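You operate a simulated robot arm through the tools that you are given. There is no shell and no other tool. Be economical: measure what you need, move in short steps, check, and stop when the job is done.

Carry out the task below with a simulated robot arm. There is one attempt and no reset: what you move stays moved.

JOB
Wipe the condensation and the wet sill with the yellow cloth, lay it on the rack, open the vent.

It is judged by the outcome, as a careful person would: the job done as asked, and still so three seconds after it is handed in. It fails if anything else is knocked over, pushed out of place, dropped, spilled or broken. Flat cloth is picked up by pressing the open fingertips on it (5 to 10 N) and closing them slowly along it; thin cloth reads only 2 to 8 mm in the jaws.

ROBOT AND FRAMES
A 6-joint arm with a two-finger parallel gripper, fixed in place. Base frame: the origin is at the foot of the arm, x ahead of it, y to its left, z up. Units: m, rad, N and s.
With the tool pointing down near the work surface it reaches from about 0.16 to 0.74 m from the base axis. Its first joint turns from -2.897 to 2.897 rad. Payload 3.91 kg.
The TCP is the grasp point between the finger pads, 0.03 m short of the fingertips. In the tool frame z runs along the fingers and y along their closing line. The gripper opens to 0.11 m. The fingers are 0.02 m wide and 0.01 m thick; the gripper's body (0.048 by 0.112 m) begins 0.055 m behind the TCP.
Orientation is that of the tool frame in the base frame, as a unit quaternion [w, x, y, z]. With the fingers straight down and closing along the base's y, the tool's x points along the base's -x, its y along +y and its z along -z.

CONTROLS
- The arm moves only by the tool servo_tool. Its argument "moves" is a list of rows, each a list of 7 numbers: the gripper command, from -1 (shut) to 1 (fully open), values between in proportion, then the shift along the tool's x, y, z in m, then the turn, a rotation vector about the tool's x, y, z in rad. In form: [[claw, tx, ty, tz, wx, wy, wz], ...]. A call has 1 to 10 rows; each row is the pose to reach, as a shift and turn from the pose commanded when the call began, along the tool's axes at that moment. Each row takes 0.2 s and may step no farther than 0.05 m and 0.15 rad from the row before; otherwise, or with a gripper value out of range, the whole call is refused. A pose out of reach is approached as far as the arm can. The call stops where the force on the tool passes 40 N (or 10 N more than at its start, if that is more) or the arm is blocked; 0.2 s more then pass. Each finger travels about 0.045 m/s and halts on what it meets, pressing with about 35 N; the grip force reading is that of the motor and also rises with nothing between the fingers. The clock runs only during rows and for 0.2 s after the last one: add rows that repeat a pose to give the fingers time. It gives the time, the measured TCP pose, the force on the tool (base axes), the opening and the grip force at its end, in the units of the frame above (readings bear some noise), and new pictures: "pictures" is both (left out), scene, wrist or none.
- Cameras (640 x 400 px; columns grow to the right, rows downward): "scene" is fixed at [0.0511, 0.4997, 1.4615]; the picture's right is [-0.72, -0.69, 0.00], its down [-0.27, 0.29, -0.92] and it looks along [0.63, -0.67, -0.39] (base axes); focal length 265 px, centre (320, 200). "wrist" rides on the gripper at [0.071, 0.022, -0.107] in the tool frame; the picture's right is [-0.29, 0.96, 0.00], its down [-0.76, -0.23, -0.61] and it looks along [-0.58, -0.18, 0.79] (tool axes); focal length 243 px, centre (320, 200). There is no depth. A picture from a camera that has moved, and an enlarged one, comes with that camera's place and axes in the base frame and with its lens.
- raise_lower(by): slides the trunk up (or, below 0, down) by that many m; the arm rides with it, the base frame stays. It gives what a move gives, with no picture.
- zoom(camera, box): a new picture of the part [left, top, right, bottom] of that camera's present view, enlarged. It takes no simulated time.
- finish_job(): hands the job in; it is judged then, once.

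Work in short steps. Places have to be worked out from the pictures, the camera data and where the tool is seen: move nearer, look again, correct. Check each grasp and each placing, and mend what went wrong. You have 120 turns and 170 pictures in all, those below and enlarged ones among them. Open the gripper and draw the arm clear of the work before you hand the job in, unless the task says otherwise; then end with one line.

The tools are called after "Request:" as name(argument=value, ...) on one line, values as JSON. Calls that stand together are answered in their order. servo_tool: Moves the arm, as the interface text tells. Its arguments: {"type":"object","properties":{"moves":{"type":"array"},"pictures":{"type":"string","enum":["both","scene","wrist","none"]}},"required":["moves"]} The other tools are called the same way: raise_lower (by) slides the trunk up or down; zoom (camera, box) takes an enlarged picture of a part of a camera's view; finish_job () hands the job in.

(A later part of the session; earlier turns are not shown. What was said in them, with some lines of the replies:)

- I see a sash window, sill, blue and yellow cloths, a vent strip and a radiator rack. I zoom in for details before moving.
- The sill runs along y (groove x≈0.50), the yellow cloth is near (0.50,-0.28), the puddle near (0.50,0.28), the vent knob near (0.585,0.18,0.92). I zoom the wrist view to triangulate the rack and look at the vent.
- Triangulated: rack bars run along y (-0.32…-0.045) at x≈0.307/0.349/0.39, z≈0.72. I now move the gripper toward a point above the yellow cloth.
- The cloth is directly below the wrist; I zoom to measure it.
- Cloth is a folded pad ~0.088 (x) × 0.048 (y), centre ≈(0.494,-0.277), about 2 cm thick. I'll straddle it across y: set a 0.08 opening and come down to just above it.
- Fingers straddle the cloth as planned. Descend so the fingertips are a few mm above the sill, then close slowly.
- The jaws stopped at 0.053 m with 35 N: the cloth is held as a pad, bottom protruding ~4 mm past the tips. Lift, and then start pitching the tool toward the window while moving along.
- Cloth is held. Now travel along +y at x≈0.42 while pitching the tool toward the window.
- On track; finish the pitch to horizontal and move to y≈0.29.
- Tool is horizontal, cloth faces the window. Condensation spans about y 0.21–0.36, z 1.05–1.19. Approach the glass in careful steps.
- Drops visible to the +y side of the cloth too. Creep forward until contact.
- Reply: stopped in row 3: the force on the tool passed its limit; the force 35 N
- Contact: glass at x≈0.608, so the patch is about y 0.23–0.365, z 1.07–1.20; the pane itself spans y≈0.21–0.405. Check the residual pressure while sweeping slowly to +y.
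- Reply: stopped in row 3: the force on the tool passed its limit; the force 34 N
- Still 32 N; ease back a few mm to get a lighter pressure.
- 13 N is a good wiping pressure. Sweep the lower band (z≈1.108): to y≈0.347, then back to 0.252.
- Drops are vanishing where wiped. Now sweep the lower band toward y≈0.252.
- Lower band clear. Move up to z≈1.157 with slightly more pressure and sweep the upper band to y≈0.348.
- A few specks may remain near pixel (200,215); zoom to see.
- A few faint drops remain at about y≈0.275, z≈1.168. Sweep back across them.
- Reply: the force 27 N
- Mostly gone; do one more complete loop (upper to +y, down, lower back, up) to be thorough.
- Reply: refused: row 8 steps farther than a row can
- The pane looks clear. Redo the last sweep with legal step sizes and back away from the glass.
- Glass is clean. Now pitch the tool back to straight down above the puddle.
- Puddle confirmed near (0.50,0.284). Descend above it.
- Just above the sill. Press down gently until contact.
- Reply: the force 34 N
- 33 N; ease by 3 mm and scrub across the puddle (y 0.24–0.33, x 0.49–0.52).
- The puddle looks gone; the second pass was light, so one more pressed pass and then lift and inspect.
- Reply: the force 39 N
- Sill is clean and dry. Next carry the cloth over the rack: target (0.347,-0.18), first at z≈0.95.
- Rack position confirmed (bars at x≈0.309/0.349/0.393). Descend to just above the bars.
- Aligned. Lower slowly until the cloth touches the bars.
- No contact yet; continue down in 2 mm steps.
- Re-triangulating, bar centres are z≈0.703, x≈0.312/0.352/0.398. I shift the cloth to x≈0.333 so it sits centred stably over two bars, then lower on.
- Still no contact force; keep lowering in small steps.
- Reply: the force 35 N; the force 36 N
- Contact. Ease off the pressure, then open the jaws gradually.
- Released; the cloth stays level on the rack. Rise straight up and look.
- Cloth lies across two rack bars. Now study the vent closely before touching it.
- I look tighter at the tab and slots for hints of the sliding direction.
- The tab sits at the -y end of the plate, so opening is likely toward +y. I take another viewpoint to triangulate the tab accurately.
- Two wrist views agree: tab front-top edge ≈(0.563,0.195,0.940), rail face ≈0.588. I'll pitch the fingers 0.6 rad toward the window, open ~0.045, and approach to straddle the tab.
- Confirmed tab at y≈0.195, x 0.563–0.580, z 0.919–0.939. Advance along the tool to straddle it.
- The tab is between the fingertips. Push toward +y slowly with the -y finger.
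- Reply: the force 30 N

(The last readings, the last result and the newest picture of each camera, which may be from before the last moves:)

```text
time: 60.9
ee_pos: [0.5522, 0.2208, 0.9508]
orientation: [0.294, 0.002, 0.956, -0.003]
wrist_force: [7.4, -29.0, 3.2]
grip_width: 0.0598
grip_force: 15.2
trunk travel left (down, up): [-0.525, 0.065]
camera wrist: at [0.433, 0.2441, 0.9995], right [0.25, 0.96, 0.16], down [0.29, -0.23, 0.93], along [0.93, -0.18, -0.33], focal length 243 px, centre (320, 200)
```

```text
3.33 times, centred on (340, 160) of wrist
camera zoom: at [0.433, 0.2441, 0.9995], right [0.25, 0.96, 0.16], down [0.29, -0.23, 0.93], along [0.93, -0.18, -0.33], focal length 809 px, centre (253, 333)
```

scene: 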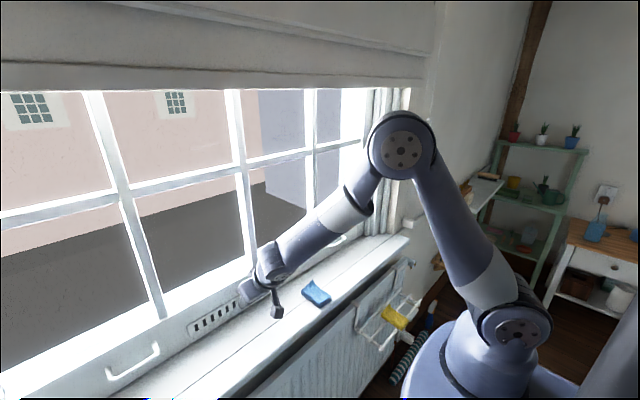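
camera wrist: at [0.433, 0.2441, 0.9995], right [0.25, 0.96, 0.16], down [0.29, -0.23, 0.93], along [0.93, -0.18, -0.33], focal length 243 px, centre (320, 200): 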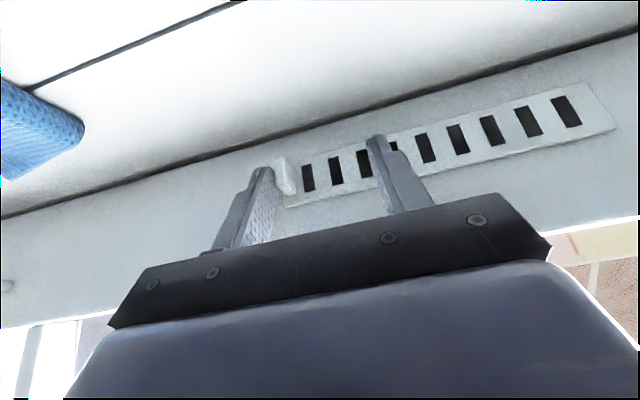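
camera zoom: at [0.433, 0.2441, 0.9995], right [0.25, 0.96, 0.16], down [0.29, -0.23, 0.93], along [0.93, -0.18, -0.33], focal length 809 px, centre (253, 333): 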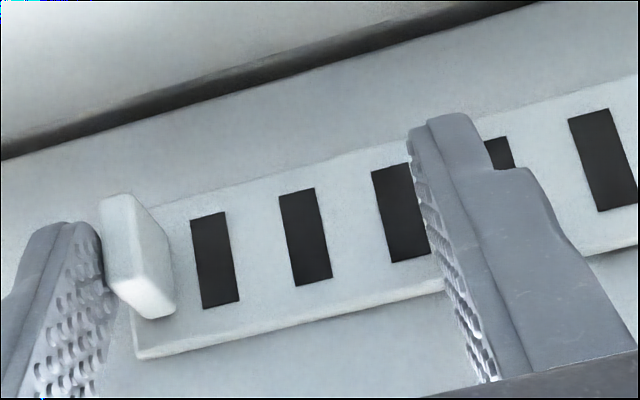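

Resisted with 29 N and no motion toward +y, so that is its stop. Back off, then push toward -y with the other finger.

Request:
servo_tool(moves=[[-0.18, 0, -0.012, 0, 0, 0, 0], [-0.18, 0, -0.028, 0, 0, 0, 0], [-0.18, 0, -0.036, 0, 0, 0, 0], [-0.18, 0, -0.042, 0, 0, 0, 0], [-0.18, 0, -0.046, 0, 0, 0, 0], [-0.18, 0, -0.05, 0, 0, 0, 0], [-0.18, 0, -0.054, 0, 0, 0, 0]])

Request:
zoom(camera="wrist", box=[250, 100, 430, 220])

```text
time: 62.5
ee_pos: [0.5511, 0.1724, 0.9513]
orientation: [0.295, 0.0, 0.956, -0.002]
wrist_force: [1.1, 1.4, 0.5]
grip_width: 0.0456
grip_force: 0.1
trunk travel left (down, up): [-0.525, 0.065]
camera wrist: at [0.4322, 0.1939, 0.9993], right [0.24, 0.96, 0.16], down [0.28, -0.23, 0.93], along [0.93, -0.18, -0.33], focal length 243 px, centre (320, 200)
```

scene: 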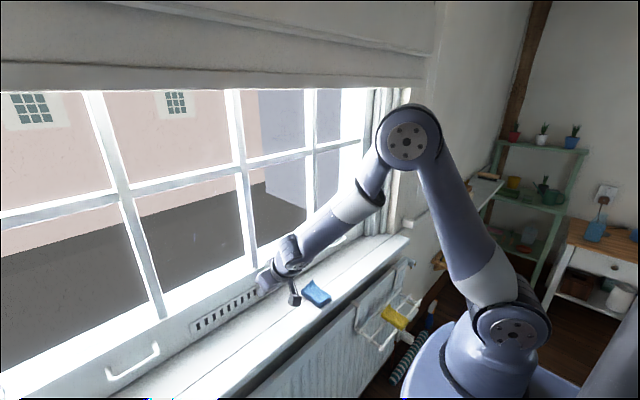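
wrist: 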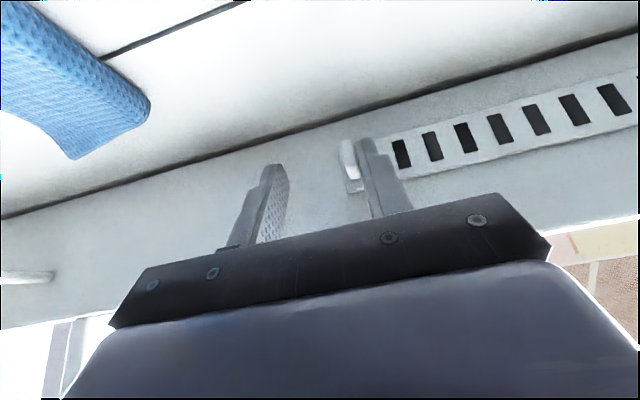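

```text
3.33 times, centred on (340, 160) of wrist
camera zoom: at [0.4322, 0.1939, 0.9993], right [0.24, 0.96, 0.16], down [0.28, -0.23, 0.93], along [0.93, -0.18, -0.33], focal length 809 px, centre (253, 333)
```

zoom: 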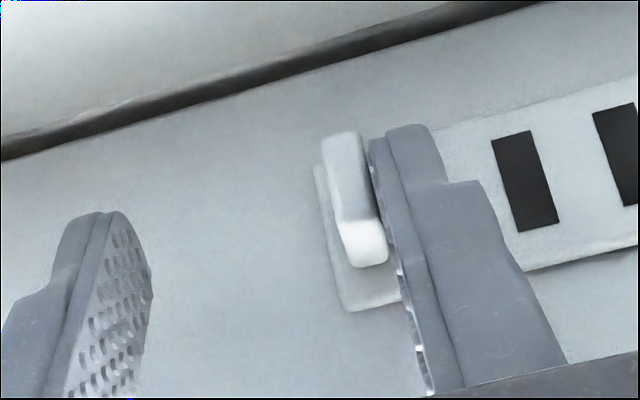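

The +y finger is just touching. Continue to -y.

Request:
servo_tool(moves=[[-0.18, 0, -0.004, 0, 0, 0, 0], [-0.18, 0, -0.008, 0, 0, 0, 0], [-0.18, 0, -0.011, 0, 0, 0, 0], [-0.18, 0, -0.014, 0, 0, 0, 0]], pictures="wrist")

Request:
zoom(camera="wrist", box=[250, 100, 430, 220])

```text
time: 63.5
ee_pos: [0.551, 0.1562, 0.9513]
orientation: [0.294, 0.001, 0.956, -0.003]
wrist_force: [-0.1, 0.7, -0.9]
grip_width: 0.0454
grip_force: 0.1
trunk travel left (down, up): [-0.525, 0.065]
camera wrist: at [0.4324, 0.1798, 0.9996], right [0.24, 0.96, 0.16], down [0.28, -0.23, 0.93], along [0.93, -0.18, -0.33], focal length 243 px, centre (320, 200)
```

wrist: 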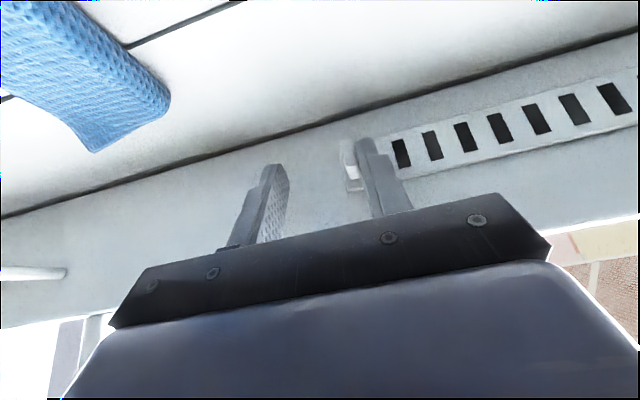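

```text
3.33 times, centred on (340, 160) of wrist
camera zoom: at [0.4324, 0.1798, 0.9996], right [0.24, 0.96, 0.16], down [0.28, -0.23, 0.93], along [0.93, -0.18, -0.33], focal length 809 px, centre (253, 333)
```

zoom: 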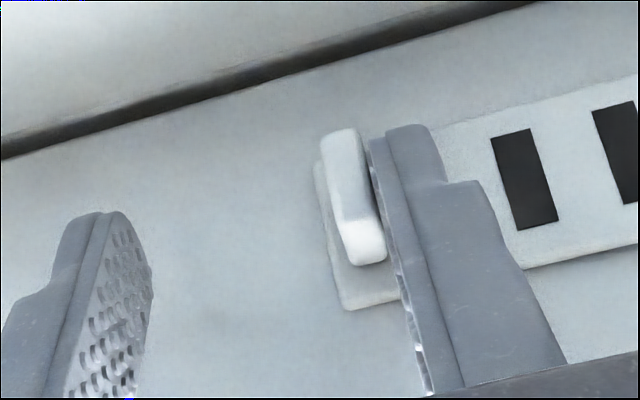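

The whole plate slides freely toward -y. Continue gently to its end stop.

Request:
servo_tool(moves=[[-0.18, 0, -0.005, 0, 0, 0, 0], [-0.18, 0, -0.01, 0, 0, 0, 0], [-0.18, 0, -0.015, 0, 0, 0, 0], [-0.18, 0, -0.02, 0, 0, 0, 0]])

Request:
zoom(camera="wrist", box=[250, 60, 640, 220])

Request:
zoom(camera="scene", box=[180, 270, 290, 340])

```text
time: 64.5
ee_pos: [0.5518, 0.1411, 0.9515]
orientation: [0.295, -0.001, 0.955, -0.001]
wrist_force: [1.8, 13.6, -3.5]
grip_width: 0.0521
grip_force: 7.0
trunk travel left (down, up): [-0.525, 0.065]
camera wrist: at [0.4321, 0.1621, 0.9993], right [0.24, 0.96, 0.16], down [0.29, -0.23, 0.93], along [0.93, -0.18, -0.33], focal length 243 px, centre (320, 200)
```

scene: 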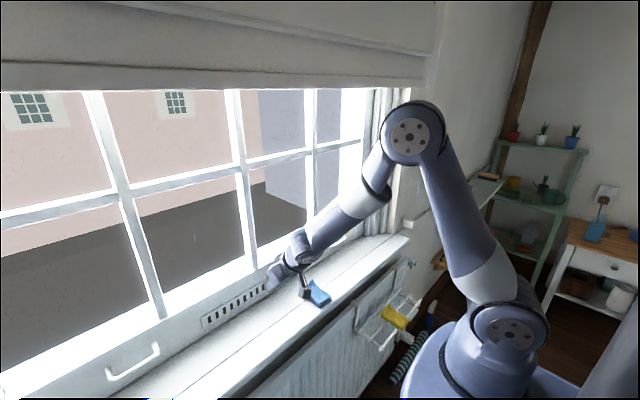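
wrist: 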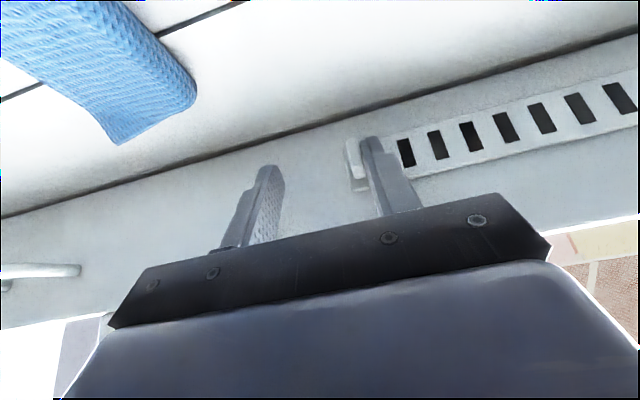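

```text
1.64 times, centred on (445, 140) of wrist
camera zoom: at [0.4321, 0.1621, 0.9993], right [0.24, 0.96, 0.16], down [0.29, -0.23, 0.93], along [0.93, -0.18, -0.33], focal length 398 px, centre (115, 298)
```

zoom: 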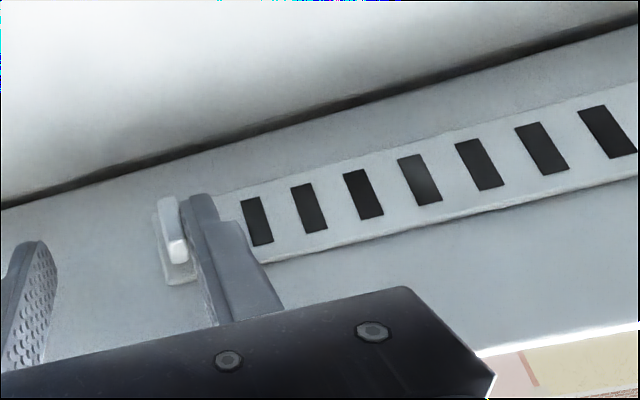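

```text
5.71 times, centred on (235, 305) of scene
camera zoom: at [0.0511, 0.4997, 1.4615], right [-0.72, -0.69, 0.0], down [-0.27, 0.29, -0.92], along [0.63, -0.67, -0.39], focal length 1515 px, centre (806, -400)
```

zoom: 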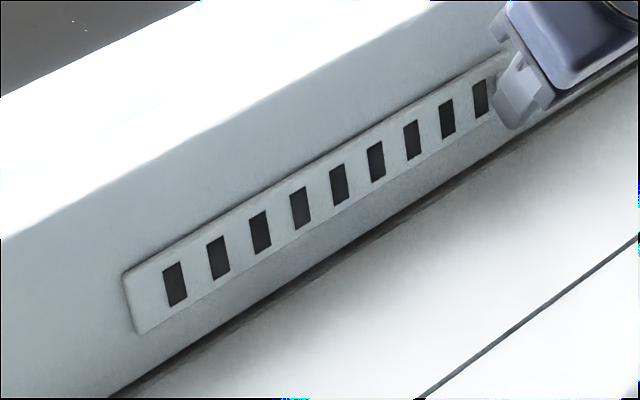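

13 N and the finger starts yielding: this looks like the end stop after ~25 mm of travel. One small extra push to confirm.

Request:
servo_tool(moves=[[-0.18, 0, -0.005, 0, 0, 0, 0], [-0.18, 0, -0.01, 0, 0, 0, 0], [-0.18, 0, -0.01, 0, 0, 0, 0]], pictures="none")

Request:
zoom(camera="scene", box=[180, 270, 290, 340])

```text
time: 65.3
ee_pos: [0.5521, 0.1321, 0.953]
orientation: [0.296, -0.003, 0.955, -0.001]
wrist_force: [-2.2, 38.0, -6.7]
grip_width: 0.0639
grip_force: 18.6
trunk travel left (down, up): [-0.525, 0.065]
```

```text
5.71 times, centred on (235, 305) of scene
camera zoom: at [0.0511, 0.4997, 1.4615], right [-0.72, -0.69, 0.0], down [-0.27, 0.29, -0.92], along [0.63, -0.67, -0.39], focal length 1515 px, centre (806, -400)
```

zoom: 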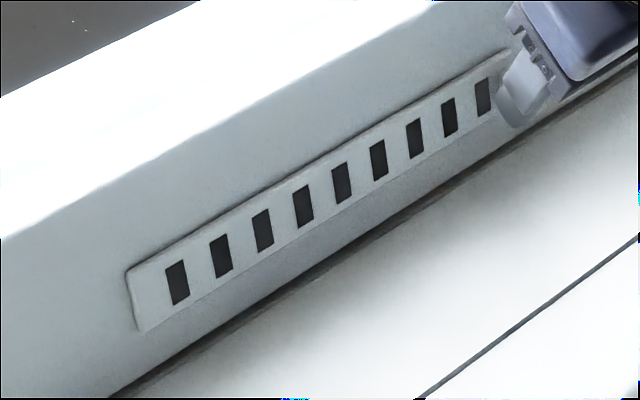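

End stop confirmed. Centre the fingers clear of the tab, withdraw along the tool axis and rise.

Request:
servo_tool(moves=[[-0.18, 0, 0.015, 0, 0, 0, 0], [-0.18, 0, 0.03, 0, 0, 0, 0], [-0.18, 0, 0.03, 0, 0, 0, 0], [-0.18, 0, 0.03, -0.03, 0, 0, 0], [-0.18, 0, 0.03, -0.07, 0, 0, 0], [0, 0, 0.03, -0.11, 0, 0, 0], [0.3, 0, 0.03, -0.16, 0, 0, 0], [0.6, 0, 0.02, -0.2, 0, 0, 0], [1, 0, 0, -0.24, 0, 0, 0], [1, 0, -0.03, -0.28, 0, 0, 0]])

Request:
zoom(camera="scene", box=[180, 260, 300, 340])

Request:
zoom(camera="scene", box=[290, 240, 450, 350])

Request:
zoom(camera="scene", box=[140, 180, 260, 280])

```text
time: 67.5
ee_pos: [0.394, 0.1009, 1.183]
orientation: [0.295, 0.001, 0.956, -0.002]
wrist_force: [0.5, 1.0, 0.1]
grip_width: 0.1099
grip_force: 0.0
trunk travel left (down, up): [-0.525, 0.065]
camera wrist: at [0.2741, 0.1225, 1.2316], right [0.24, 0.96, 0.16], down [0.29, -0.23, 0.93], along [0.93, -0.18, -0.33], focal length 243 px, centre (320, 200)
```

scene: 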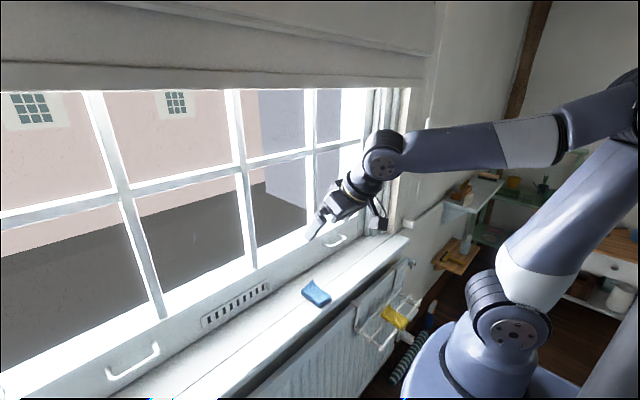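
wrist: 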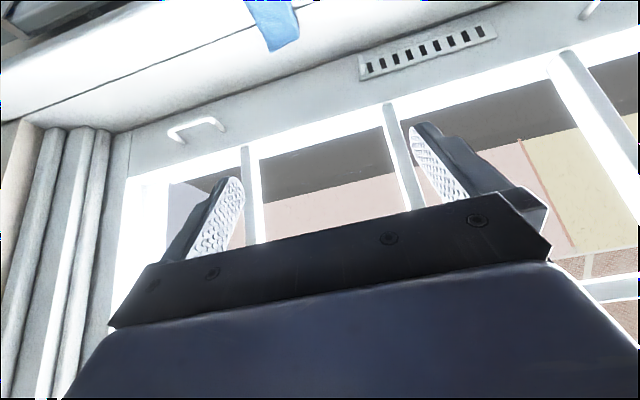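

```text
5.00 times, centred on (240, 300) of scene
camera zoom: at [0.0511, 0.4997, 1.4615], right [-0.72, -0.69, 0.0], down [-0.27, 0.29, -0.92], along [0.63, -0.67, -0.39], focal length 1326 px, centre (720, -300)
```

zoom: 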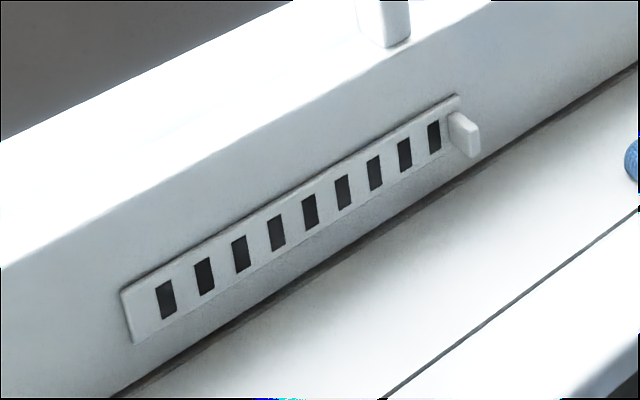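

```text
3.64 times, centred on (370, 295) of scene
camera zoom: at [0.0511, 0.4997, 1.4615], right [-0.72, -0.69, 0.0], down [-0.27, 0.29, -0.92], along [0.63, -0.67, -0.39], focal length 964 px, centre (138, -146)
```

zoom: 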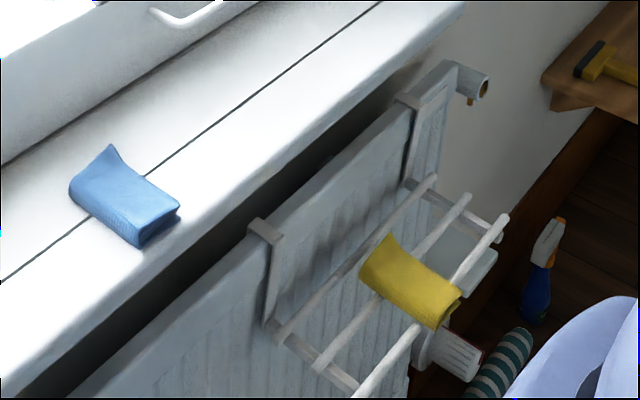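

```text
4.00 times, centred on (200, 230) of scene
camera zoom: at [0.0511, 0.4997, 1.4615], right [-0.72, -0.69, 0.0], down [-0.27, 0.29, -0.92], along [0.63, -0.67, -0.39], focal length 1060 px, centre (800, 80)
```

zoom: 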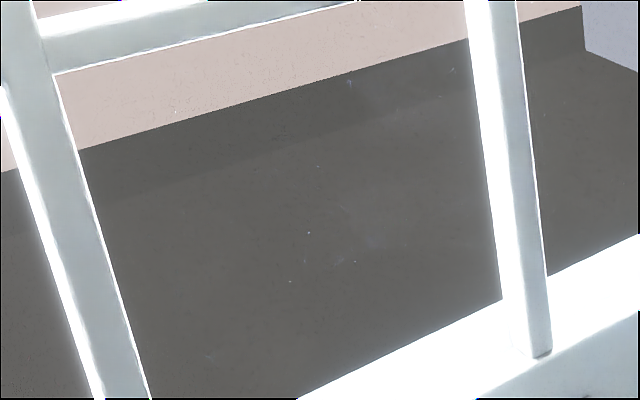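

The glass and sill are clean, the cloth rests on the rack, the vent slide is at its other stop, and the arm is clear with the gripper open. I hand in.

Request:
finish_job()

```text
The job is handed in.
```

I wiped the window condensation and the wet sill with the yellow cloth, laid the cloth across two bars of the rack, and slid the vent about 25 mm to its other end stop. The slots look equally dark in both positions, so I take that stop to be open: the vent started against the opposite one.
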